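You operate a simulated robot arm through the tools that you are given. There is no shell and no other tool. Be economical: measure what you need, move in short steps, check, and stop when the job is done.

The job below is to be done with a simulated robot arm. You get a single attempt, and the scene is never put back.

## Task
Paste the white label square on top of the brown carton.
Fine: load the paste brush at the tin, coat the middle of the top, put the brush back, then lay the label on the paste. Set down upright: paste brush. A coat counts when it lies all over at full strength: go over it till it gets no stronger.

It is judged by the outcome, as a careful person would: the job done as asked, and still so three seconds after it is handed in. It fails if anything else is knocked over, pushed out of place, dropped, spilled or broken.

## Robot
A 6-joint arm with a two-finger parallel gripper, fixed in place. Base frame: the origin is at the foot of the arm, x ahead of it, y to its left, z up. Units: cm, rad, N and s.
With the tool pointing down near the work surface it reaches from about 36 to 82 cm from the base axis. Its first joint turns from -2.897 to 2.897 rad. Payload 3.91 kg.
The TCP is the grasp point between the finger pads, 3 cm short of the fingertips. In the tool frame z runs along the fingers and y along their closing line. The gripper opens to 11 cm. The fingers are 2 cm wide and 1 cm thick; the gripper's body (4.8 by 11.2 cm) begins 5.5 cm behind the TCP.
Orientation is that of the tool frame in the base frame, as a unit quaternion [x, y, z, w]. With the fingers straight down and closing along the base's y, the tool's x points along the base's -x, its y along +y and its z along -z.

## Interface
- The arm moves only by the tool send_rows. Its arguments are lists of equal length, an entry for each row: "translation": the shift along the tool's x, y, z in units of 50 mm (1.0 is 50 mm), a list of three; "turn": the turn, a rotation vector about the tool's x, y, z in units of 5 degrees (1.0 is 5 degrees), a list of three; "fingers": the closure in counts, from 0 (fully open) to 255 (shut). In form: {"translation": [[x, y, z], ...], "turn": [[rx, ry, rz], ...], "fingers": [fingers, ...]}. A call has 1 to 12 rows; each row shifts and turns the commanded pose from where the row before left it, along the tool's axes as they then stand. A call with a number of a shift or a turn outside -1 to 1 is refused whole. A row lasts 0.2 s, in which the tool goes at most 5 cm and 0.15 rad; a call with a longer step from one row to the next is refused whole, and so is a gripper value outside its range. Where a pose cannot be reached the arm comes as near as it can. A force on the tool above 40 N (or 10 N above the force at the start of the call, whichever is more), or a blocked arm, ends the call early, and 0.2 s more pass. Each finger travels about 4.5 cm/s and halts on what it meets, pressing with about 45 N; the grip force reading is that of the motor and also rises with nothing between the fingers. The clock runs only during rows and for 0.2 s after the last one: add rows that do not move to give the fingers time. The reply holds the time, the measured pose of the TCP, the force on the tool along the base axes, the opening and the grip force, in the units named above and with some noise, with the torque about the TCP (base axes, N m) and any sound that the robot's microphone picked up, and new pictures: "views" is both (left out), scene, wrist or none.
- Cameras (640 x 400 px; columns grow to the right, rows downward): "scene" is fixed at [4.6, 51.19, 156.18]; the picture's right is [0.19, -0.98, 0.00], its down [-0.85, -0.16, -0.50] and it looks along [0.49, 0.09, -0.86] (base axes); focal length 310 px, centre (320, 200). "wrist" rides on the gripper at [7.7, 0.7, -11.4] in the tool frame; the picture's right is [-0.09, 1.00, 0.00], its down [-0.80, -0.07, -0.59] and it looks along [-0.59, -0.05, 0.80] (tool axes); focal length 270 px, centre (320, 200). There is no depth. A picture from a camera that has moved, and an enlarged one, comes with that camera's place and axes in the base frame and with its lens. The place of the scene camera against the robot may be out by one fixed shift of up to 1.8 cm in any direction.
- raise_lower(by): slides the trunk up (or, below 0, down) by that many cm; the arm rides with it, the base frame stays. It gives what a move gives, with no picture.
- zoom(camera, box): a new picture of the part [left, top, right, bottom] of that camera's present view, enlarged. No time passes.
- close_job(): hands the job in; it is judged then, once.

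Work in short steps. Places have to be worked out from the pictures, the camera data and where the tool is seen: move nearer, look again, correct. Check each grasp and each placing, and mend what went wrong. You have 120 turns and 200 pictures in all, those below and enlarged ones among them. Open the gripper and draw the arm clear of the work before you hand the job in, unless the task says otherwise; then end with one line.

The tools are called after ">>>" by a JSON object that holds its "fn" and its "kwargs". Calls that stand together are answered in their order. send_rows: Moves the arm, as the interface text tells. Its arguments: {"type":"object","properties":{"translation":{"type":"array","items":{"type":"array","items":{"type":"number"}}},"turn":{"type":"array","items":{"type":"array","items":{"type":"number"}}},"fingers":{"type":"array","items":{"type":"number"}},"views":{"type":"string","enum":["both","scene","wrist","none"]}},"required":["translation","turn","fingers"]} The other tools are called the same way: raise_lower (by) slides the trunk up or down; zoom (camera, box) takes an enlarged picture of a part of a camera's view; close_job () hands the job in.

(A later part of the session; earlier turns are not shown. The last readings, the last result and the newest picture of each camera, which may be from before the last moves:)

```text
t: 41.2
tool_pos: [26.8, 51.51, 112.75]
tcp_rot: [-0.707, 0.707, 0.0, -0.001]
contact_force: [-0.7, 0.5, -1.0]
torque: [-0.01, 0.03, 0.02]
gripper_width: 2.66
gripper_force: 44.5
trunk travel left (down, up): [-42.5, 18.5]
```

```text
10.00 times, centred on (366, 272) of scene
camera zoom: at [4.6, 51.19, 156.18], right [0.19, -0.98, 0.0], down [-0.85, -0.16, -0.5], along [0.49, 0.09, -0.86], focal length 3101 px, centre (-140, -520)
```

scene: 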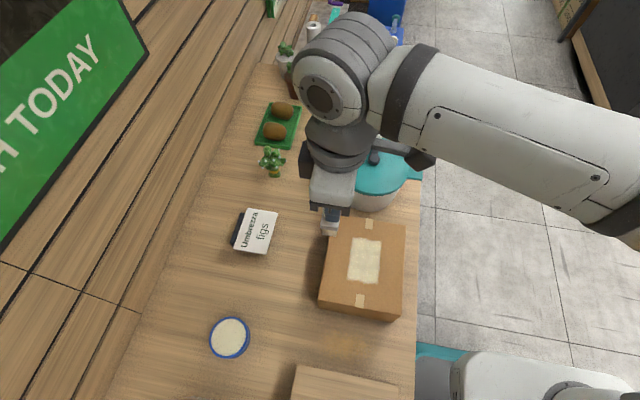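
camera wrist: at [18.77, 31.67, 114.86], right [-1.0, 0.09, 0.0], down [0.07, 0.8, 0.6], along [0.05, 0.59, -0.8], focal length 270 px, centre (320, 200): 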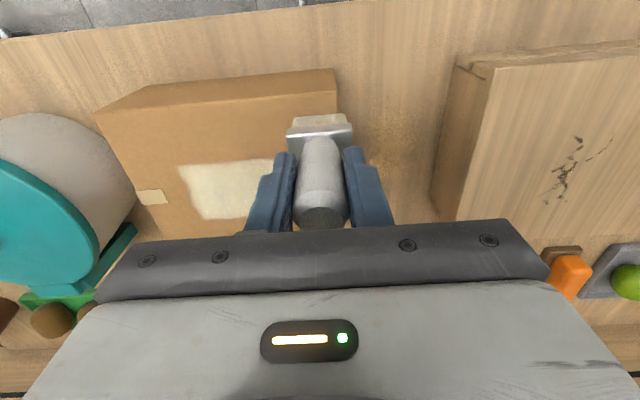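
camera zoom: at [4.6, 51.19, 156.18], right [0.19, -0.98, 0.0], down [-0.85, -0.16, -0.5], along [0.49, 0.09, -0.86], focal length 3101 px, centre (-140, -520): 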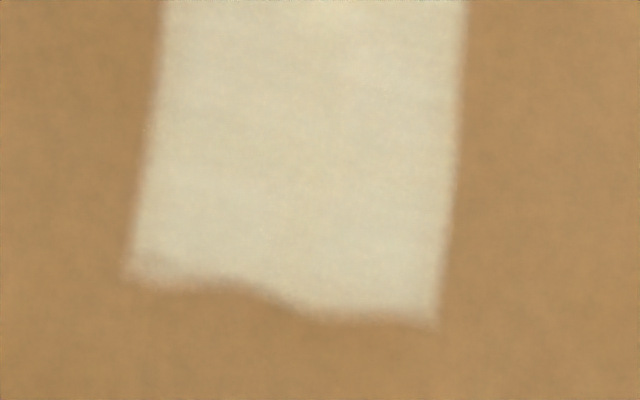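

Looks uniform; for certainty I do one more light pass over the +x/+y part, descending at (30.5,46.8).

>>> {"fn": "send_rows", "kwargs": {"translation": [[0.47, -0.37, 0], [0.47, -0.37, 0], [0, 0, 0.9], [0, 0, 0.85], [0, 0, 0.05], [0, 0, 0.04]], "turn": [[0, 0, 0], [0, 0, 0], [0, 0, 0], [0, 0, 0], [0, 0, 0], [0, 0, 0]], "fingers": [255, 255, 255, 255, 255, 255], "views": "none"}}

```text
t: 42.6
tool_pos: [30.67, 46.53, 103.51]
tcp_rot: [0.707, -0.707, 0.001, 0.001]
contact_force: [-0.1, 0.4, -1.9]
torque: [-0.05, 0.02, -0.01]
gripper_width: 2.69
gripper_force: 44.4
trunk travel left (down, up): [-42.5, 18.5]
```

>>> {"fn": "send_rows", "kwargs": {"translation": [[0, 0, 0.02], [0.15, 0, 0], [0.15, 0, 0], [0.15, 0, 0], [0.15, 0, 0]], "turn": [[0, 0, 0], [0, 0, 0], [0, 0, 0], [0, 0, 0], [0, 0, 0]], "fingers": [255, 255, 255, 255, 255], "views": "none"}}

```text
t: 43.8
tool_pos: [30.59, 43.56, 103.51]
tcp_rot: [-0.707, 0.707, -0.001, -0.001]
contact_force: [-0.2, -0.2, -0.9]
torque: [0.0, 0.02, 0.01]
gripper_width: 2.68
gripper_force: 45.0
trunk travel left (down, up): [-42.5, 18.5]
```

>>> {"fn": "send_rows", "kwargs": {"translation": [[0, 0, 0.02], [0, 0, 0.01], [-0.16, 0, 0], [-0.16, 0, 0], [-0.16, 0, 0], [-0.16, 0, 0]], "turn": [[0, 0, 0], [0, 0, 0], [0, 0, 0], [0, 0, 0], [0, 0, 0], [0, 0, 0]], "fingers": [255, 255, 255, 255, 255, 255], "views": "none"}}

```text
t: 45.2
tool_pos: [30.66, 46.64, 103.36]
tcp_rot: [0.707, -0.707, 0.0, 0.0]
contact_force: [-0.9, -4.5, 8.1]
torque: [-0.4, 0.03, -0.02]
gripper_width: 2.69
gripper_force: 44.8
trunk travel left (down, up): [-42.5, 18.5]
```

Light contact at 8 N. Stroke along -x at this y.

>>> {"fn": "send_rows", "kwargs": {"translation": [[0, 0.22, 0], [0, 0.22, 0], [0, 0.22, 0], [0, 0.22, 0], [0, 0.22, 0], [0, 0.2, 0], [0.15, 0, 0], [0.15, 0, 0], [0.15, 0, 0], [0.15, 0, 0]], "turn": [[0, 0, 0], [0, 0, 0], [0, 0, 0], [0, 0, 0], [0, 0, 0], [0, 0, 0], [0, 0, 0], [0, 0, 0], [0, 0, 0], [0, 0, 0]], "fingers": [255, 255, 255, 255, 255, 255, 255, 255, 255, 255], "views": "none"}}

```text
t: 47.4
tool_pos: [24.2, 43.76, 103.39]
tcp_rot: [-0.707, 0.707, -0.001, 0.001]
contact_force: [0.5, 9.4, 24.8]
torque: [0.74, 0.08, -0.05]
gripper_width: 2.71
gripper_force: 45.0
trunk travel left (down, up): [-42.5, 18.5]
```

Good contact. Lift and carry the brush to above its original spot (18.84,68.67), and check the coat in the scene view.

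>>> {"fn": "send_rows", "kwargs": {"translation": [[0, 0, -0.3], [0, 0, -0.8], [0, 0, -0.8], [-0.83, 0.178, 0], [-0.83, 0.178, 0], [-0.83, 0.178, 0], [-0.83, 0.178, 0], [-0.83, 0.178, 0], [-0.83, 0.178, 0], [0, 0, 0]], "turn": [[0, 0, 0], [0, 0, 0], [0, 0, 0], [0, 0, 0], [0, 0, 0], [0, 0, 0], [0, 0, 0], [0, 0, 0], [0, 0, 0], [0, 0, 0]], "fingers": [255, 255, 255, 255, 255, 255, 255, 255, 255, 255], "views": "wrist"}}

>>> {"fn": "zoom", "kwargs": {"camera": "scene", "box": [316, 210, 412, 320]}}

```text
t: 49.6
tool_pos: [18.5, 68.89, 112.61]
tcp_rot: [0.707, -0.707, 0.001, 0.001]
contact_force: [0.1, 1.0, -1.2]
torque: [-0.03, 0.03, 0.0]
gripper_width: 2.71
gripper_force: 45.0
trunk travel left (down, up): [-42.5, 18.5]
camera wrist: at [17.71, 61.11, 124.13], right [-1.0, 0.09, 0.0], down [0.07, 0.8, 0.59], along [0.05, 0.59, -0.81], focal length 270 px, centre (320, 200)
```

wrist: 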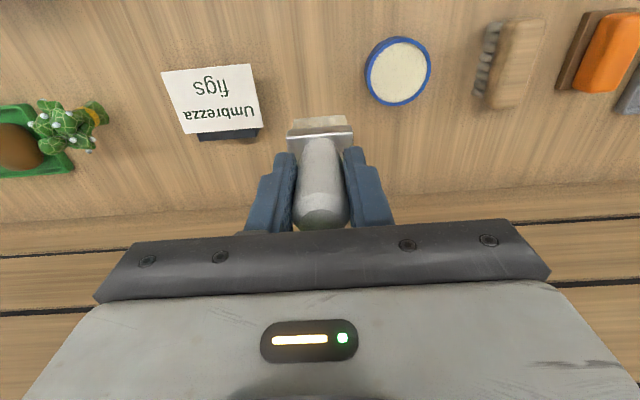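

```text
3.64 times, centred on (364, 265) of scene
camera zoom: at [4.6, 51.19, 156.18], right [0.19, -0.98, 0.0], down [-0.85, -0.16, -0.5], along [0.49, 0.09, -0.86], focal length 1128 px, centre (160, -36)
```

zoom: 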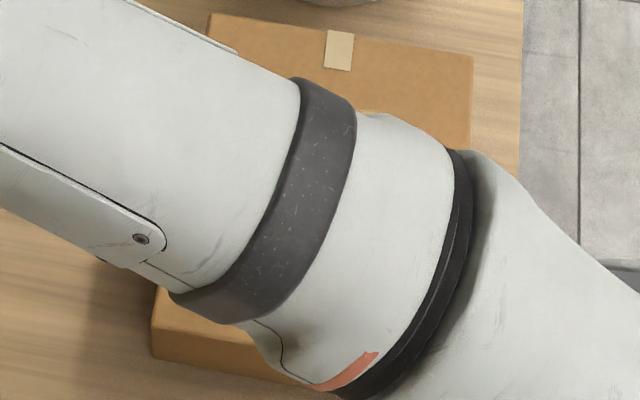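

Lower toward the original height, slowing near the table.

>>> {"fn": "send_rows", "kwargs": {"translation": [[0.04, -0.06, 0.8], [0, 0, 0.8], [0, 0, 0.8], [0, 0, 0.7], [0, 0, 0.25], [0, 0, 0.06]], "turn": [[0, 0, 0], [0, 0, 0], [0, 0, 0], [0, 0, 0], [0, 0, 0], [0, 0, 0]], "fingers": [255, 255, 255, 255, 255, 255], "views": "wrist"}}

```text
t: 51.0
tool_pos: [18.58, 68.88, 111.49]
tcp_rot: [0.707, -0.707, 0.001, 0.002]
contact_force: [0.0, 0.0, -1.6]
torque: [0.0, 0.02, -0.02]
gripper_width: 2.7
gripper_force: 44.7
out of reach, approached as far as the arm can: row 1, 2, 3, 4, 5
trunk travel left (down, up): [-42.5, 18.5]
camera wrist: at [17.9, 61.32, 123.01], right [-1.0, 0.09, 0.0], down [0.07, 0.8, 0.59], along [0.05, 0.59, -0.81], focal length 270 px, centre (320, 200)
```

wrist: 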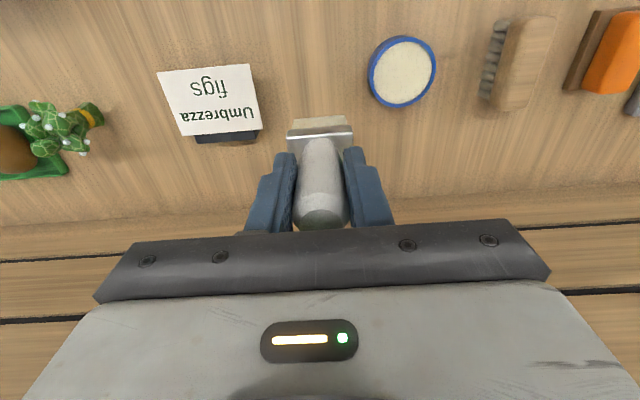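

The arm reported "out of reach" though it reached this before; test a small descent.

>>> {"fn": "send_rows", "kwargs": {"translation": [[0, 0, 0.3], [0, 0, 0.3]], "turn": [[0, 0, 0], [0, 0, 0]], "fingers": [255, 255], "views": "scene"}}

```text
t: 51.6
tool_pos: [18.58, 68.97, 111.47]
tcp_rot: [0.707, -0.707, 0.001, 0.002]
contact_force: [-0.8, 0.3, -1.3]
torque: [-0.01, 0.02, 0.03]
gripper_width: 2.69
gripper_force: 44.9
out of reach, approached as far as the arm can: row 1, 2
trunk travel left (down, up): [-42.5, 18.5]
```

scene: 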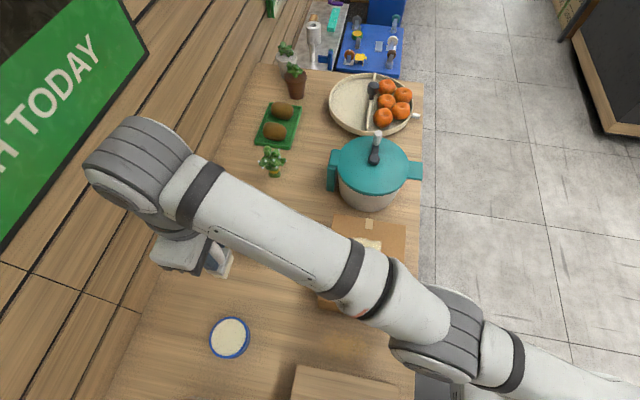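

The arm seems to have taken a stretched elbow posture. Retract toward the base (y≈54) and lower slightly to recover the previous posture.

>>> {"fn": "send_rows", "kwargs": {"translation": [[0.7, 0, 0], [0.7, 0, 0], [0.7, 0, 0], [0.7, 0, 0], [0, 0, 0]], "turn": [[0, 0, 0], [0, 0, 0], [0, 0, 0], [0, 0, 0], [0, 0, 0]], "fingers": [255, 255, 255, 255, 255], "views": "scene"}}

```text
t: 52.8
tool_pos: [20.87, 67.34, 114.44]
tcp_rot: [-0.707, 0.707, -0.001, 0.0]
contact_force: [0.0, 0.3, -0.8]
torque: [-0.02, -0.02, -0.02]
gripper_width: 2.69
gripper_force: 45.6
out of reach, approached as far as the arm can: row 1, 2, 3, 4
trunk travel left (down, up): [-42.5, 18.5]
```

scene: 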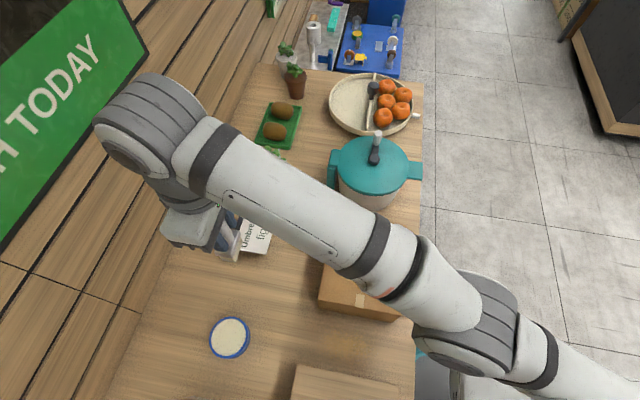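

The commanded pose may have run ahead of the measured one. I command upward to bring it back to a safe height.

>>> {"fn": "send_rows", "kwargs": {"translation": [[0, 0, -0.9], [0, 0, -0.9], [0, 0, -0.9], [0, 0, -0.9], [0, 0, 0]], "turn": [[0, 0, 0], [0, 0, 0], [0, 0, 0], [0, 0, 0], [0, 0, 0]], "fingers": [255, 255, 255, 255, 255], "views": "scene"}}

```text
t: 54.0
tool_pos: [19.11, 59.19, 126.62]
tcp_rot: [-0.707, 0.708, 0.0, 0.0]
contact_force: [-0.4, -0.6, -0.5]
torque: [-0.01, 0.01, 0.01]
gripper_width: 2.7
gripper_force: 45.1
out of reach, approached as far as the arm can: row 1, 2, 3, 4
trunk travel left (down, up): [-42.5, 18.5]
```

scene: 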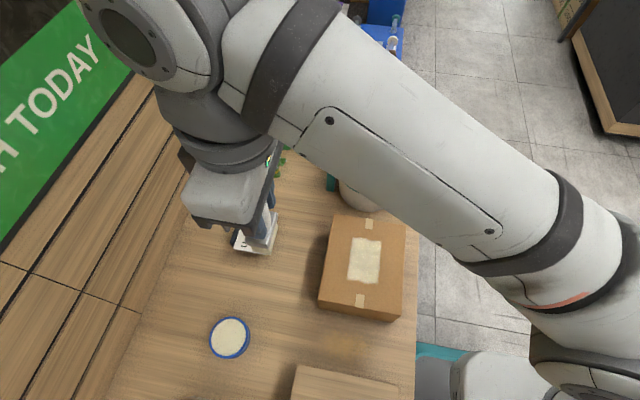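

>>> {"fn": "send_rows", "kwargs": {"translation": [[0, 0, 0], [0, 0, 0]], "turn": [[0, 0, 0], [0, 0, 0]], "fingers": [255, 255], "views": "none"}}

```text
t: 54.6
tool_pos: [19.12, 59.28, 126.7]
tcp_rot: [-0.707, 0.707, 0.001, 0.0]
contact_force: [-0.2, -0.4, -1.4]
torque: [0.0, -0.01, -0.01]
gripper_width: 2.71
gripper_force: 44.4
trunk travel left (down, up): [-42.5, 18.5]
```

Stable again. Test a small retract of 5 cm in -y.

>>> {"fn": "send_rows", "kwargs": {"translation": [[0.5, 0, 0], [0.5, 0, 0]], "turn": [[0, 0, 0], [0, 0, 0]], "fingers": [255, 255], "views": "none"}}

```text
t: 55.2
tool_pos: [19.18, 54.08, 126.75]
tcp_rot: [-0.707, 0.707, 0.0, 0.0]
contact_force: [0.8, -0.6, -1.8]
torque: [0.01, -0.01, 0.0]
gripper_width: 2.67
gripper_force: 44.9
trunk travel left (down, up): [-42.5, 18.5]
```

Normal motion again. Descend here to z≈110 and check.

>>> {"fn": "send_rows", "kwargs": {"translation": [[0, 0, 0.8], [0, 0, 0.8], [0, 0, 0.8], [0, 0, 0.8]], "turn": [[0, 0, 0], [0, 0, 0], [0, 0, 0], [0, 0, 0]], "fingers": [255, 255, 255, 255], "views": "scene"}}

```text
t: 56.2
tool_pos: [19.11, 54.22, 110.58]
tcp_rot: [-0.707, 0.707, 0.0, -0.001]
contact_force: [-0.6, 0.7, -1.3]
torque: [-0.01, -0.02, 0.0]
gripper_width: 2.65
gripper_force: 45.2
trunk travel left (down, up): [-42.5, 18.5]
```

scene: 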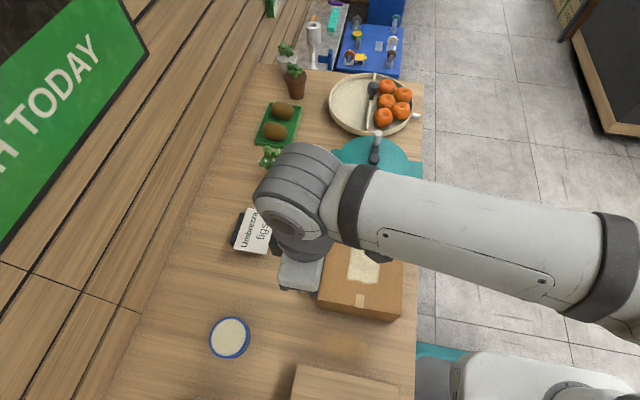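

Good posture. Move out toward (18.84, 68.7) in two stages at z≈108.

>>> {"fn": "send_rows", "kwargs": {"translation": [[-0.6, 0.02, 0.2], [-0.6, 0.02, 0.2], [-0.6, 0.02, 0]], "turn": [[0, 0, 0], [0, 0, 0], [0, 0, 0]], "fingers": [255, 255, 255], "views": "scene"}}

```text
t: 57.0
tool_pos: [18.87, 63.26, 108.54]
tcp_rot: [0.707, -0.707, 0.0, 0.0]
contact_force: [0.6, -1.1, -0.7]
torque: [-0.02, -0.03, 0.01]
gripper_width: 2.71
gripper_force: 44.6
trunk travel left (down, up): [-42.5, 18.5]
```

scene: 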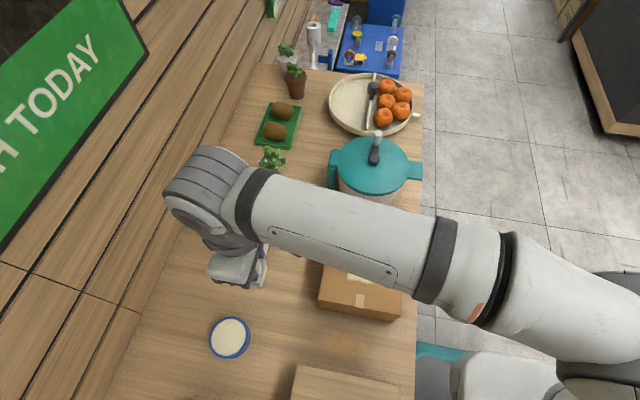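

>>> {"fn": "send_rows", "kwargs": {"translation": [[-0.5, 0, 0.3], [-0.58, 0, 0.3], [0, 0, 0.5]], "turn": [[0, 0, 0], [0, 0, 0], [0, 0, 0]], "fingers": [255, 255, 255], "views": "wrist"}}

```text
t: 57.8
tool_pos: [18.83, 68.86, 102.96]
tcp_rot: [-0.707, 0.707, 0.0, -0.001]
contact_force: [0.4, -0.6, 0.0]
torque: [-0.03, 0.01, -0.02]
gripper_width: 2.69
gripper_force: 44.9
trunk travel left (down, up): [-42.5, 18.5]
camera wrist: at [18.17, 61.16, 114.44], right [-1.0, 0.09, 0.0], down [0.07, 0.8, 0.59], along [0.05, 0.59, -0.81], focal length 270 px, centre (320, 200)
```

wrist: 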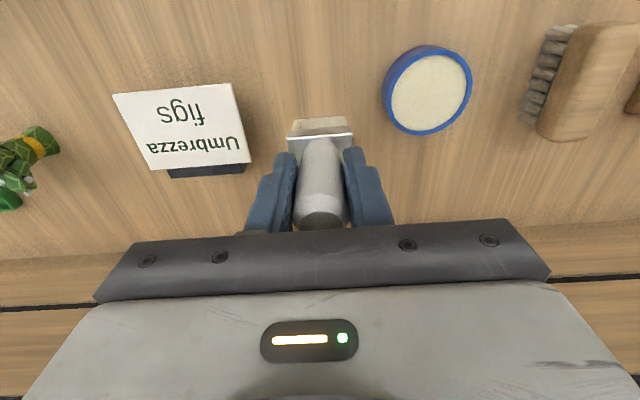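

In reach. Descend toward the table, with gentle last steps.

>>> {"fn": "send_rows", "kwargs": {"translation": [[0, 0, 0.6], [0, 0, 0.6], [0, 0, 0.26], [0, 0, 0.04], [0, 0, 0.03]], "turn": [[0, 0, 0], [0, 0, 0], [0, 0, 0], [0, 0, 0], [0, 0, 0]], "fingers": [255, 255, 255, 255, 255], "views": "wrist"}}

```text
t: 59.0
tool_pos: [18.88, 68.58, 95.44]
tcp_rot: [-0.707, 0.707, 0.0, -0.001]
contact_force: [0.6, -0.6, -1.2]
torque: [-0.04, 0.05, 0.0]
gripper_width: 2.69
gripper_force: 44.9
trunk travel left (down, up): [-42.5, 18.5]
camera wrist: at [18.13, 60.91, 106.9], right [-1.0, 0.09, 0.0], down [0.07, 0.8, 0.59], along [0.05, 0.59, -0.8], focal length 270 px, centre (320, 200)
```

wrist: 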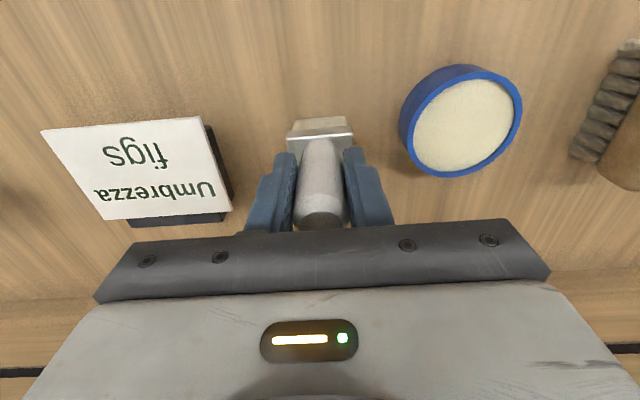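

>>> {"fn": "send_rows", "kwargs": {"translation": [[0, 0, 0.04], [0, 0, 0.03], [0, 0, 0.03]], "turn": [[0, 0, 0], [0, 0, 0], [0, 0, 0]], "fingers": [255, 255, 255], "views": "none"}}

>>> {"fn": "zoom", "kwargs": {"camera": "wrist", "box": [240, 90, 400, 240]}}

```text
t: 59.8
tool_pos: [18.87, 68.62, 95.1]
tcp_rot: [0.707, -0.707, 0.0, 0.001]
contact_force: [0.4, -0.2, -1.6]
torque: [-0.03, 0.03, -0.03]
gripper_width: 2.69
gripper_force: 44.7
trunk travel left (down, up): [-42.5, 18.5]
```

```text
2.67 times, centred on (320, 165) of wrist
camera zoom: at [18.16, 60.92, 106.47], right [-1.0, 0.09, 0.0], down [0.07, 0.8, 0.59], along [0.05, 0.59, -0.81], focal length 721 px, centre (320, 293)
```

zoom: 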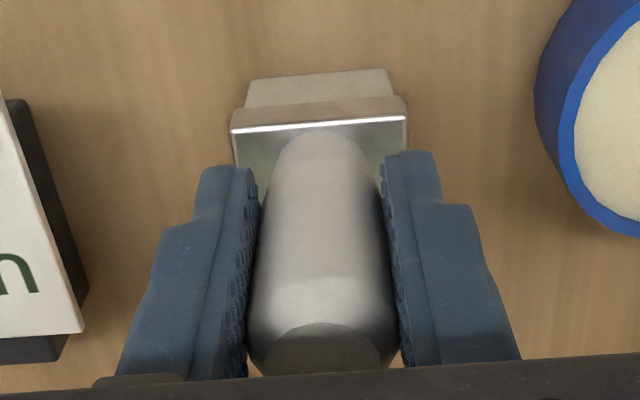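

>>> {"fn": "send_rows", "kwargs": {"translation": [[0, 0, 0.03], [0, 0, 0.03]], "turn": [[0, 0, 0], [0, 0, 0]], "fingers": [255, 255], "views": "none"}}

```text
t: 60.4
tool_pos: [18.77, 68.6, 94.91]
tcp_rot: [-0.707, 0.707, 0.0, 0.0]
contact_force: [1.8, 0.2, 3.1]
torque: [0.01, -0.13, 0.01]
gripper_width: 2.69
gripper_force: 45.1
trunk travel left (down, up): [-42.5, 18.5]
```

Touching the table (3 N). A slight further press to seat it, then open.

>>> {"fn": "send_rows", "kwargs": {"translation": [[0, 0, 0.015], [0, 0, 0], [0, 0, 0], [0, 0, 0], [0, 0, 0]], "turn": [[0, 0, 0], [0, 0, 0], [0, 0, 0], [0, 0, 0], [0, 0, 0]], "fingers": [255, 200, 170, 130, 120], "views": "wrist"}}

```text
t: 61.6
tool_pos: [18.83, 68.5, 94.78]
tcp_rot: [0.707, -0.707, 0.0, 0.0]
contact_force: [0.3, -0.3, 0.6]
torque: [0.01, 0.01, -0.01]
gripper_width: 5.85
gripper_force: 0.1
trunk travel left (down, up): [-42.5, 18.5]
camera wrist: at [18.14, 60.9, 106.16], right [-1.0, 0.09, 0.0], down [0.07, 0.8, 0.59], along [0.05, 0.59, -0.81], focal length 270 px, centre (320, 200)
```

wrist: 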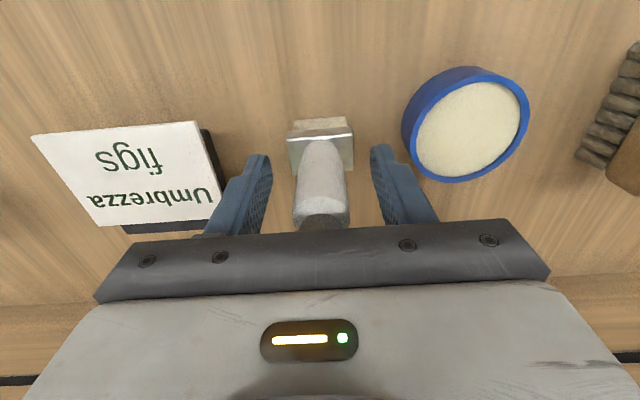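

Brush is released and standing. Raise straight up 10 cm and retract somewhat, keeping z low enough for good posture, and look at the label.

>>> {"fn": "send_rows", "kwargs": {"translation": [[0, 0, -0.4], [0, 0, -0.8], [0, 0, -0.8], [0.4, 0, 0], [0.6, -0.7, 0], [0.6, -0.7, 0], [0, -0.7, 0]], "turn": [[0, 0, 0], [0, 0, 0], [0, 0, 0], [0, 0, 0], [0, 0, 0], [0, 0, 0], [0, 0, 0]], "fingers": [120, 120, 120, 60, 0, 0, 0], "views": "both"}}

```text
t: 63.2
tool_pos: [29.37, 60.5, 104.42]
tcp_rot: [0.707, -0.707, 0.0, 0.002]
contact_force: [-0.3, -1.3, 0.5]
torque: [0.0, 0.0, 0.01]
gripper_width: 11.0
gripper_force: 0.1
trunk travel left (down, up): [-42.5, 18.5]
camera wrist: at [28.59, 52.84, 115.96], right [-1.0, 0.09, 0.0], down [0.07, 0.8, 0.59], along [0.05, 0.59, -0.8], focal length 270 px, centre (320, 200)
```

scene: 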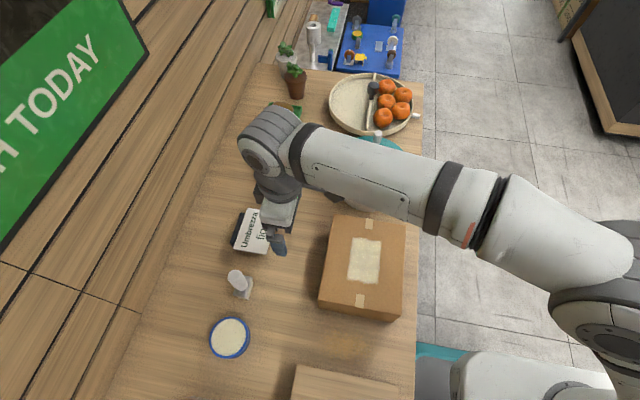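
wrist: 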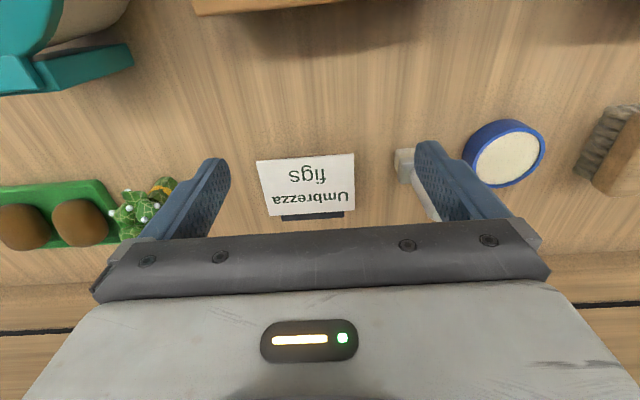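

>>> {"fn": "zoom", "kwargs": {"camera": "wrist", "box": [240, 140, 380, 228]}}

>>> {"fn": "zoom", "kwargs": {"camera": "scene", "box": [316, 210, 412, 320]}}

```text
4.55 times, centred on (310, 184) of wrist
camera zoom: at [28.59, 52.84, 115.96], right [-1.0, 0.09, 0.0], down [0.07, 0.8, 0.59], along [0.05, 0.59, -0.8], focal length 1229 px, centre (366, 273)
```

zoom: 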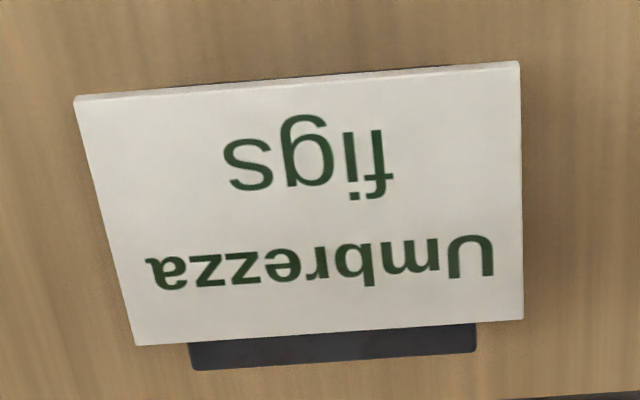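

```text
3.64 times, centred on (364, 265) of scene
camera zoom: at [4.6, 51.19, 156.18], right [0.19, -0.98, 0.0], down [-0.85, -0.16, -0.5], along [0.49, 0.09, -0.86], focal length 1128 px, centre (160, -36)
```

zoom: 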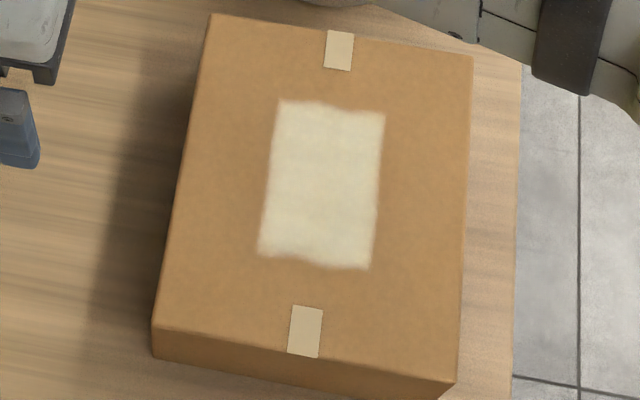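

Coat unchanged after the extra passes, so it is at full strength. Label: about 11.2×8.1 cm, x 26–37.2, y 66.9–75.0, on a block protruding ~1.4 cm beyond it at +y. I'll grip it by its long edges (closing along y) with the fingertips just above the block top, so I rotate the tool 90°.

>>> {"fn": "send_rows", "kwargs": {"translation": [[0, 0, 0], [0, 0, 0], [0, 0, 0], [0, 0, 0], [0, 0, 0], [0, 0, 0], [0, 0, 0], [0, 0, 0], [0, 0, 0], [0, 0, 0], [0, 0, 0], [0, 0, 0]], "turn": [[0, 0, 1], [0, 0, 1], [0, 0, 1], [0, 0, 1], [0, 0, 1], [0, 0, 1], [0, 0, 1], [0, 0, 1], [0, 0, 1], [0, 0, 1], [0, 0, 1], [0, 0, 1]], "fingers": [0, 0, 0, 0, 0, 0, 0, 0, 0, 0, 0, 0], "views": "none"}}

>>> {"fn": "send_rows", "kwargs": {"translation": [[0, 0, 0], [0, 0, 0], [0, 0, 0], [0, 0, 0], [0, 0, 0], [0, 0, 0], [0, 0, 0]], "turn": [[0, 0, 1], [0, 0, 1], [0, 0, 1], [0, 0, 1], [0, 0, 1], [0, 0, 1], [0, 0, 0]], "fingers": [0, 0, 0, 0, 0, 0, 0], "views": "both"}}

```text
t: 65.8
tool_pos: [29.45, 60.52, 104.61]
tcp_rot: [-0.259, 0.966, -0.001, 0.001]
contact_force: [0.6, -0.2, -0.3]
torque: [0.0, 0.01, 0.01]
gripper_width: 11.0
gripper_force: 0.1
trunk travel left (down, up): [-42.5, 18.5]
```

```text
t: 67.4
tool_pos: [29.34, 60.54, 104.74]
tcp_rot: [0.0, 1.0, -0.001, 0.0]
contact_force: [0.1, 0.3, 0.7]
torque: [0.01, 0.04, 0.02]
gripper_width: 11.02
gripper_force: 0.0
trunk travel left (down, up): [-42.5, 18.5]
camera wrist: at [21.63, 61.28, 116.11], right [0.09, 1.0, 0.0], down [0.8, -0.07, 0.59], along [0.59, -0.05, -0.8], focal length 270 px, centre (320, 200)
```

scene: 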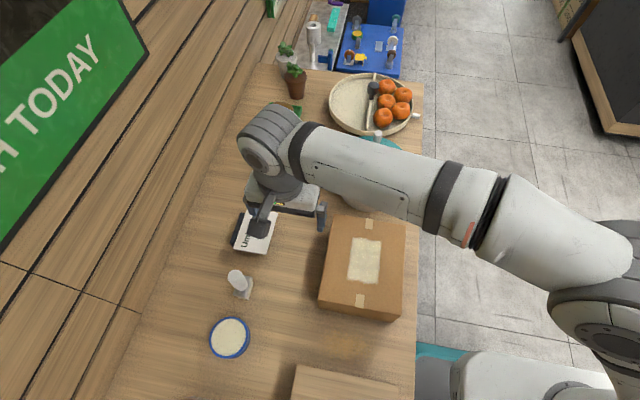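
wrist: 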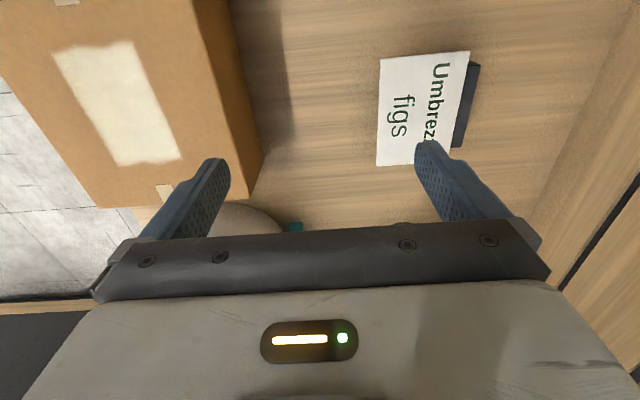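

Move over the label centre (31.5, 70.95) and look.

>>> {"fn": "send_rows", "kwargs": {"translation": [[-0.14, 0.69, 0], [-0.14, 0.69, 0], [-0.14, 0.69, 0], [0, 0, 0.8]], "turn": [[0, 0, 0], [0, 0, 0], [0, 0, 0], [0, 0, 0]], "fingers": [0, 0, 0, 0], "views": "both"}}

```text
t: 68.4
tool_pos: [30.84, 69.16, 99.91]
tcp_rot: [0.0, 1.0, -0.002, -0.001]
contact_force: [0.5, -0.3, -0.1]
torque: [-0.01, 0.03, 0.01]
gripper_width: 10.99
gripper_force: 0.0
out of reach, approached as far as the arm can: row 3
trunk travel left (down, up): [-42.5, 18.5]
camera wrist: at [23.12, 69.82, 111.38], right [0.09, 1.0, 0.0], down [0.8, -0.07, 0.59], along [0.59, -0.05, -0.8], focal length 270 px, centre (320, 200)
```

scene: 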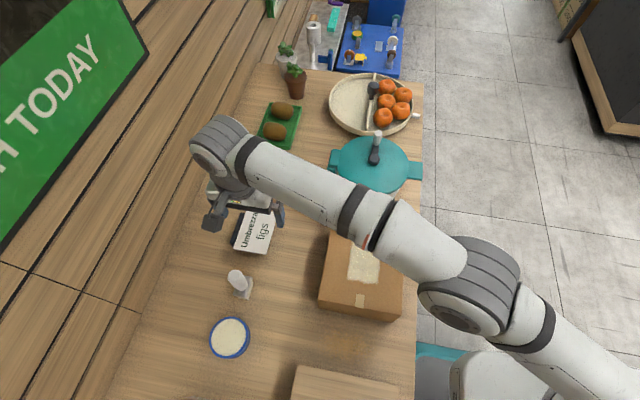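
wrist: 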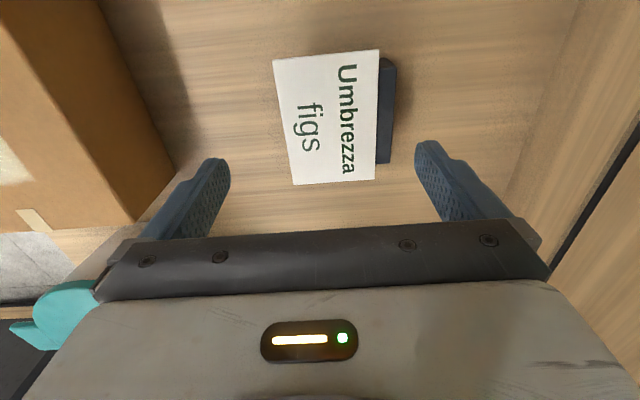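

The arm is near full stretch here; raising the trunk lets it work lower relative to its shoulder. Raise 12 cm, then descend.

>>> {"fn": "raise_lower", "kwargs": {"by": 12}}

>>> {"fn": "send_rows", "kwargs": {"translation": [[0, 0, 0.6], [0, 0, 0.8], [0, 0, 0.8]], "turn": [[0, 0, 0], [0, 0, 0], [0, 0, 0]], "fingers": [0, 0, 0], "views": "none"}}

```text
t: 69.9
tool_pos: [30.81, 69.08, 112.13]
tcp_rot: [0.0, 1.0, -0.001, -0.001]
contact_force: [-0.2, 0.5, -0.4]
torque: [0.01, 0.04, -0.02]
gripper_width: 11.0
gripper_force: 0.1
trunk travel left (down, up): [-54.5, 6.5]
```

```text
t: 70.7
tool_pos: [30.95, 69.11, 101.04]
tcp_rot: [0.0, 1.0, -0.002, 0.0]
contact_force: [0.5, -0.2, -0.3]
torque: [0.0, 0.01, 0.03]
gripper_width: 10.98
gripper_force: 0.0
trunk travel left (down, up): [-54.5, 6.5]
```

Cross-checking the two views gives label centre (31.5,70.0), top z≈90, size 10.6×7.6. Centre over it, set opening ~8.7 cm and lower to z 96.

>>> {"fn": "send_rows", "kwargs": {"translation": [[-0.11, 0.18, 0.3], [0, 0, 0.7]], "turn": [[0, 0, 0], [0, 0, 0]], "fingers": [54, 54], "views": "both"}}

```text
t: 71.3
tool_pos: [31.36, 70.03, 96.14]
tcp_rot: [0.0, 1.0, -0.001, -0.001]
contact_force: [0.4, -0.1, -0.1]
torque: [-0.03, 0.0, -0.02]
gripper_width: 8.66
gripper_force: 0.1
trunk travel left (down, up): [-54.5, 6.5]
camera wrist: at [23.7, 70.72, 107.54], right [0.09, 1.0, 0.0], down [0.8, -0.07, 0.59], along [0.59, -0.05, -0.8], focal length 270 px, centre (320, 200)
```

scene: 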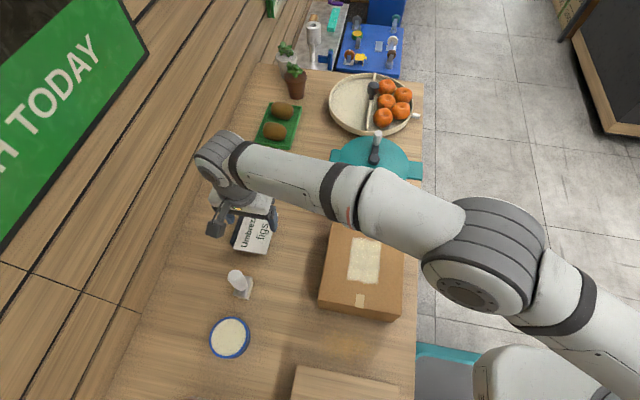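
wrist: 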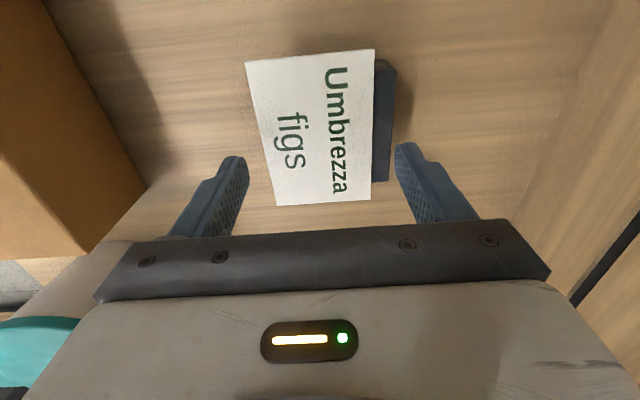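

Centred (label y≈69.9). Lower 2.7 cm, then creep until the +y fingertip touches the block.

>>> {"fn": "send_rows", "kwargs": {"translation": [[0, -0.02, 0.3], [0, 0, 0.22]], "turn": [[0, 0, 0], [0, 0, 0]], "fingers": [54, 54], "views": "wrist"}}

>>> {"fn": "zoom", "kwargs": {"camera": "wrist", "box": [180, 80, 460, 255]}}

```text
t: 71.9
tool_pos: [31.48, 69.89, 93.59]
tcp_rot: [0.0, 1.0, -0.001, 0.0]
contact_force: [0.2, 0.5, 0.3]
torque: [0.0, -0.01, -0.01]
gripper_width: 8.65
gripper_force: 0.0
trunk travel left (down, up): [-54.5, 6.5]
camera wrist: at [23.65, 70.62, 104.96], right [0.09, 1.0, 0.0], down [0.8, -0.07, 0.59], along [0.59, -0.05, -0.8], focal length 270 px, centre (320, 200)
```

wrist: 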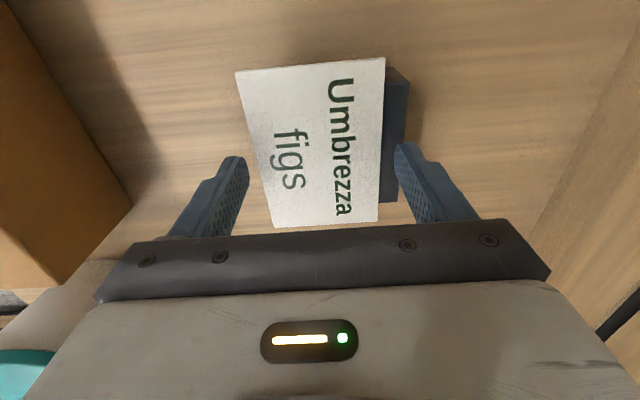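

```text
2.29 times, centred on (320, 168) of wrist
camera zoom: at [23.65, 70.62, 104.96], right [0.09, 1.0, 0.0], down [0.8, -0.07, 0.59], along [0.59, -0.05, -0.8], focal length 618 px, centre (320, 274)
```

zoom: 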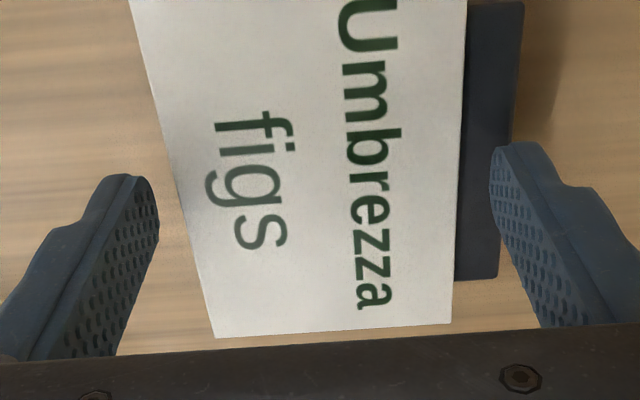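

Label top seems nearer z 90.9, so tips are near its level already. Creep down 0.1 cm at a time to feel the block.

>>> {"fn": "send_rows", "kwargs": {"translation": [[0, 0, 0.02], [0, 0, 0.02], [0, 0, 0.02]], "turn": [[0, 0, 0], [0, 0, 0], [0, 0, 0]], "fingers": [54, 54, 54], "views": "none"}}

```text
t: 72.7
tool_pos: [31.32, 69.87, 93.31]
tcp_rot: [0.001, 1.0, -0.001, 0.0]
contact_force: [0.3, 0.1, -0.2]
torque: [-0.01, -0.02, -0.01]
gripper_width: 8.67
gripper_force: 0.0
trunk travel left (down, up): [-54.5, 6.5]
```

>>> {"fn": "send_rows", "kwargs": {"translation": [[0, 0, 0.02], [0, 0, 0.02], [0, 0, 0.02]], "turn": [[0, 0, 0], [0, 0, 0], [0, 0, 0]], "fingers": [54, 54, 54], "views": "none"}}

>>> {"fn": "zoom", "kwargs": {"camera": "wrist", "box": [180, 80, 460, 255]}}

```text
t: 73.5
tool_pos: [31.16, 69.85, 92.88]
tcp_rot: [0.0, 1.0, 0.0, 0.0]
contact_force: [-0.7, 0.6, 3.1]
torque: [0.12, 0.04, 0.05]
gripper_width: 8.69
gripper_force: 0.5
trunk travel left (down, up): [-54.5, 6.5]
```

```text
2.29 times, centred on (320, 168) of wrist
camera zoom: at [23.59, 70.46, 104.45], right [0.09, 1.0, 0.0], down [0.8, -0.07, 0.59], along [0.59, -0.05, -0.8], focal length 618 px, centre (320, 274)
```

zoom: 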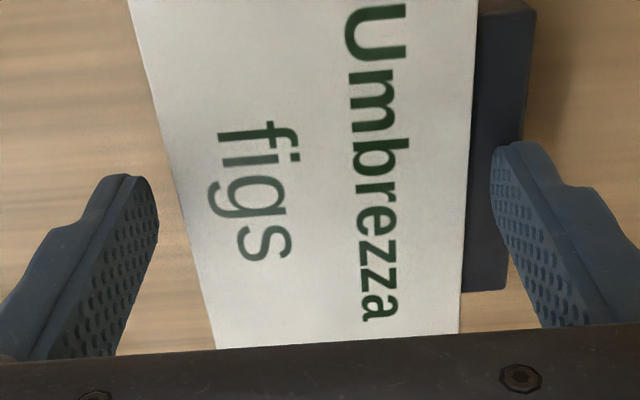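

Touch: 3 N with torque indicating the +y fingertip on the block top. Raise 0.07 cm and close on the label's edges.

>>> {"fn": "send_rows", "kwargs": {"translation": [[0, 0, -0.014], [0, 0, 0], [0, 0, 0], [0, 0, 0], [0, 0, 0]], "turn": [[0, 0, 0], [0, 0, 0], [0, 0, 0], [0, 0, 0], [0, 0, 0]], "fingers": [54, 70, 80, 90, 90], "views": "wrist"}}

```text
t: 74.7
tool_pos: [31.43, 69.62, 93.03]
tcp_rot: [-0.001, 1.0, -0.001, 0.0]
contact_force: [0.3, 1.0, 0.5]
torque: [0.06, 0.02, -0.04]
gripper_width: 7.32
gripper_force: 45.0
trunk travel left (down, up): [-54.5, 6.5]
camera wrist: at [23.66, 70.47, 104.46], right [0.09, 1.0, 0.0], down [0.8, -0.07, 0.59], along [0.59, -0.05, -0.8], focal length 270 px, centre (320, 200)
```

wrist: 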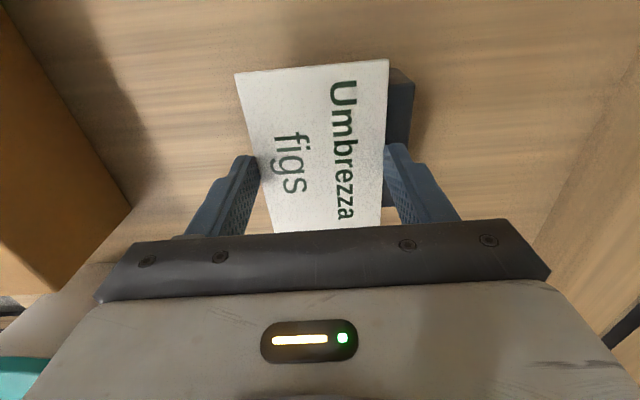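

Gripped at 7.32 cm with 45 N. Lift gently 2 cm and check.

>>> {"fn": "send_rows", "kwargs": {"translation": [[0, 0, -0.1], [0, 0, -0.1], [0, 0, -0.2]], "turn": [[0, 0, 0], [0, 0, 0], [0, 0, 0]], "fingers": [100, 100, 100], "views": "both"}}

```text
t: 75.5
tool_pos: [31.3, 69.86, 94.97]
tcp_rot: [0.0, 1.0, -0.001, -0.001]
contact_force: [-0.4, 0.4, -0.2]
torque: [0.0, 0.0, 0.0]
gripper_width: 7.31
gripper_force: 44.8
trunk travel left (down, up): [-54.5, 6.5]
camera wrist: at [23.64, 70.53, 106.32], right [0.09, 1.0, 0.0], down [0.8, -0.07, 0.59], along [0.59, -0.05, -0.8], focal length 270 px, centre (320, 200)
```

scene: 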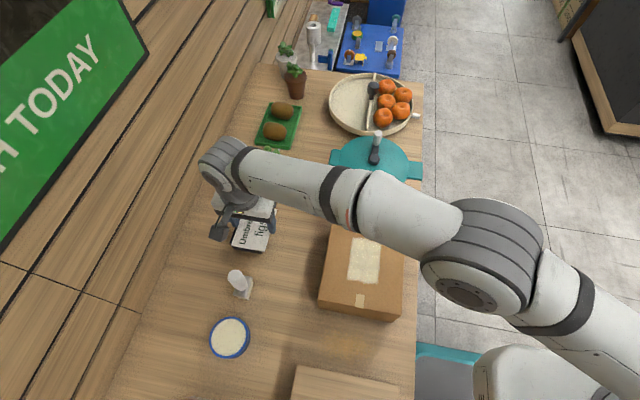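
wrist: 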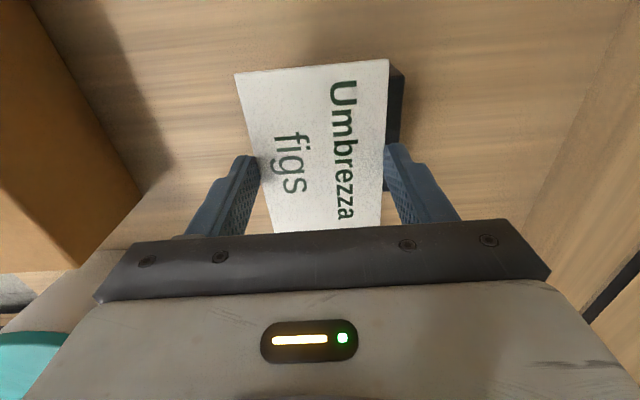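

Label held flat and centred. Lift more and carry it toward the carton middle (27.2,45.0), staying high.

>>> {"fn": "send_rows", "kwargs": {"translation": [[0, 0, -0.5], [0, -0.2, -0.5], [0.1, -0.6, -0.2], [0.12, -0.7, -0.2], [0.12, -0.7, -0.1], [0.12, -0.7, 0], [0.12, -0.7, 0], [0.12, -0.7, 0], [0.12, -0.6, 0], [0, 0, 0]], "turn": [[0, 0, 0], [0, 0, 0], [0, 0, 0], [0, 0, 0], [0, 0, 0], [0, 0, 0], [0, 0, 0], [0, 0, 0], [0, 0, 0], [0, 0, 0]], "fingers": [100, 100, 100, 100, 100, 100, 100, 100, 100, 100], "views": "both"}}

```text
t: 77.7
tool_pos: [27.26, 45.44, 102.48]
tcp_rot: [0.0, 1.0, -0.001, 0.0]
contact_force: [-0.6, 0.3, -0.3]
torque: [0.0, 0.0, -0.01]
gripper_width: 7.32
gripper_force: 45.2
trunk travel left (down, up): [-54.5, 6.5]
camera wrist: at [19.6, 46.17, 113.96], right [0.09, 1.0, 0.0], down [0.8, -0.07, 0.59], along [0.59, -0.05, -0.8], focal length 270 px, centre (320, 200)
```

scene: 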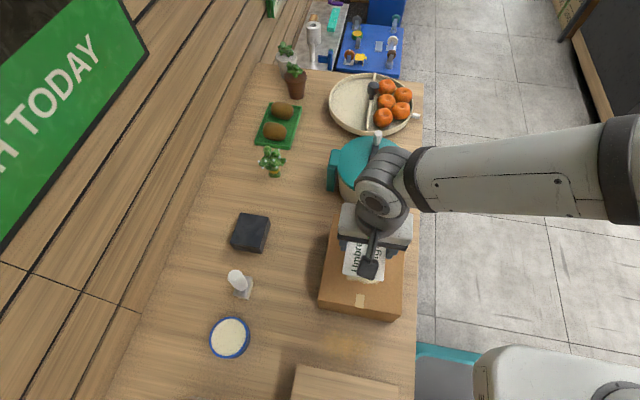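
wrist: 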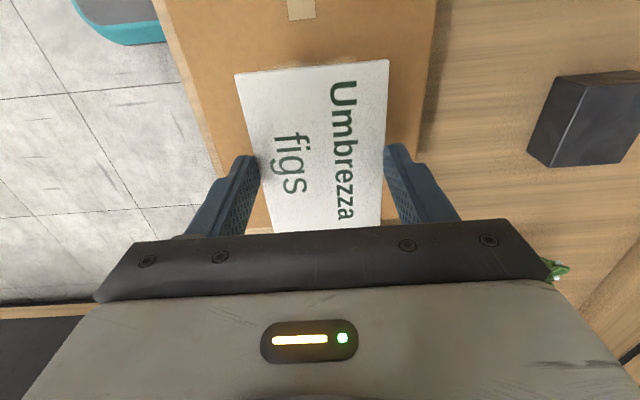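

Aligned; shift y by -0.4 cm, and lower to just above expected contact.

>>> {"fn": "send_rows", "kwargs": {"translation": [[0, -0.08, 0.4], [0, 0, 0.36], [0, 0, 0.04], [0, 0, 0.03]], "turn": [[0, 0, 0], [0, 0, 0], [0, 0, 0], [0, 0, 0]], "fingers": [100, 100, 100, 100], "views": "wrist"}}

>>> {"fn": "zoom", "kwargs": {"camera": "scene", "box": [316, 190, 416, 320]}}

```text
t: 78.7
tool_pos: [27.29, 44.93, 98.4]
tcp_rot: [0.0, 1.0, 0.0, 0.0]
contact_force: [0.4, -0.1, -1.0]
torque: [0.03, -0.02, -0.01]
gripper_width: 7.31
gripper_force: 45.1
trunk travel left (down, up): [-54.5, 6.5]
camera wrist: at [19.45, 45.67, 109.77], right [0.09, 1.0, 0.0], down [0.8, -0.07, 0.59], along [0.59, -0.05, -0.8], focal length 270 px, centre (320, 200)
```

wrist: 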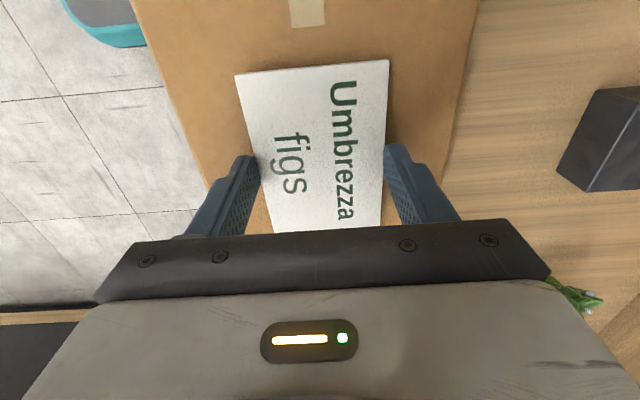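

```text
3.08 times, centred on (366, 255) of scene
camera zoom: at [4.6, 51.19, 156.18], right [0.19, -0.98, 0.0], down [-0.85, -0.16, -0.5], along [0.49, 0.09, -0.86], focal length 954 px, centre (178, 31)
```

zoom: 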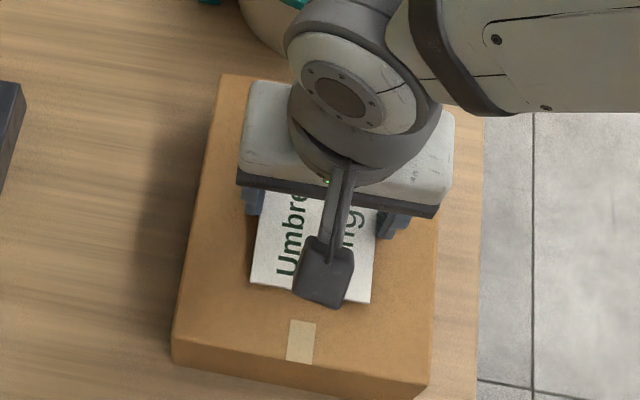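

Well placed over the middle. Creep down to contact.

>>> {"fn": "send_rows", "kwargs": {"translation": [[0, 0, 0.04], [0, 0, 0.04], [0, 0, 0.03], [0, 0, 0.03]], "turn": [[0, 0, 0], [0, 0, 0], [0, 0, 0], [0, 0, 0]], "fingers": [100, 100, 100, 100], "views": "none"}}

```text
t: 79.7
tool_pos: [27.16, 44.87, 97.58]
tcp_rot: [0.0, 1.0, -0.001, -0.001]
contact_force: [-0.7, 0.5, -0.7]
torque: [0.02, 0.02, 0.01]
gripper_width: 7.33
gripper_force: 45.3
trunk travel left (down, up): [-54.5, 6.5]
```

>>> {"fn": "send_rows", "kwargs": {"translation": [[0, 0, 0.03], [0, 0, 0.02], [0, 0, 0.02]], "turn": [[0, 0, 0], [0, 0, 0], [0, 0, 0]], "fingers": [100, 100, 100], "views": "none"}}

```text
t: 80.5
tool_pos: [27.24, 45.01, 97.49]
tcp_rot: [0.0, 1.0, 0.0, 0.001]
contact_force: [1.2, 0.0, 13.1]
torque: [-0.52, 0.12, 0.06]
gripper_width: 7.32
gripper_force: 45.1
trunk travel left (down, up): [-54.5, 6.5]
```

Contact at 13 N. Release gently by opening a little.

>>> {"fn": "send_rows", "kwargs": {"translation": [[0, 0, 0], [0, 0, 0], [0, 0, 0], [0, 0, 0], [0, 0, 0]], "turn": [[0, 0, 0], [0, 0, 0], [0, 0, 0], [0, 0, 0], [0, 0, 0]], "fingers": [100, 85, 75, 60, 50], "views": "wrist"}}

```text
t: 81.7
tool_pos: [27.23, 45.0, 97.67]
tcp_rot: [0.0, 1.0, 0.002, 0.002]
contact_force: [3.7, 20.5, 28.6]
torque: [-0.63, 0.11, -0.06]
gripper_width: 7.8
gripper_force: 0.0
trunk travel left (down, up): [-54.5, 6.5]
camera wrist: at [19.48, 45.74, 108.94], right [0.09, 1.0, 0.0], down [0.8, -0.07, 0.6], along [0.59, -0.05, -0.8], focal length 270 px, centre (320, 200)
```

wrist: 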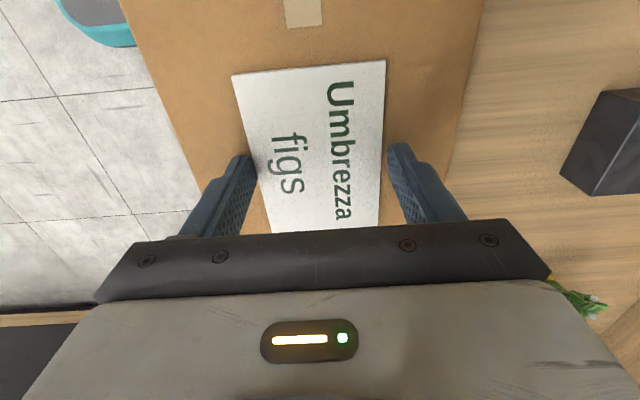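

The fingertips press on the carton (28 N). Ease up 0.2 cm, then open further.

>>> {"fn": "send_rows", "kwargs": {"translation": [[0, 0, -0.02], [0, 0, -0.02], [0, 0, 0], [0, 0, 0]], "turn": [[0, 0, 0], [0, 0, 0], [0, 0, 0], [0, 0, 0]], "fingers": [50, 50, 40, 30], "views": "wrist"}}

```text
t: 82.7
tool_pos: [27.28, 44.56, 97.57]
tcp_rot: [0.0, 1.0, -0.002, -0.001]
contact_force: [8.2, -16.6, 18.6]
torque: [0.46, -0.36, -0.5]
gripper_width: 8.9
gripper_force: 0.0
trunk travel left (down, up): [-54.5, 6.5]
camera wrist: at [19.53, 45.24, 108.98], right [0.09, 1.0, 0.0], down [0.8, -0.07, 0.59], along [0.59, -0.06, -0.8], focal length 270 px, centre (320, 200)
```

wrist: 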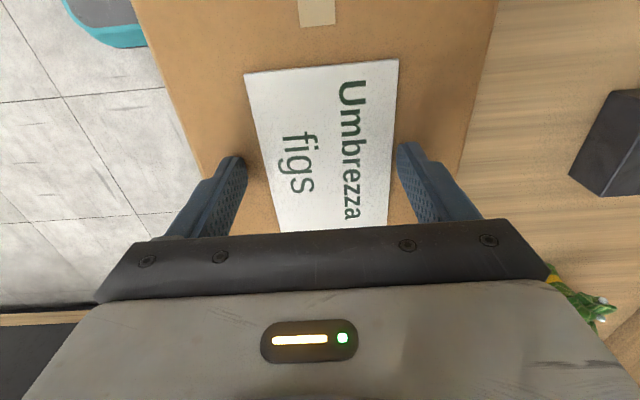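

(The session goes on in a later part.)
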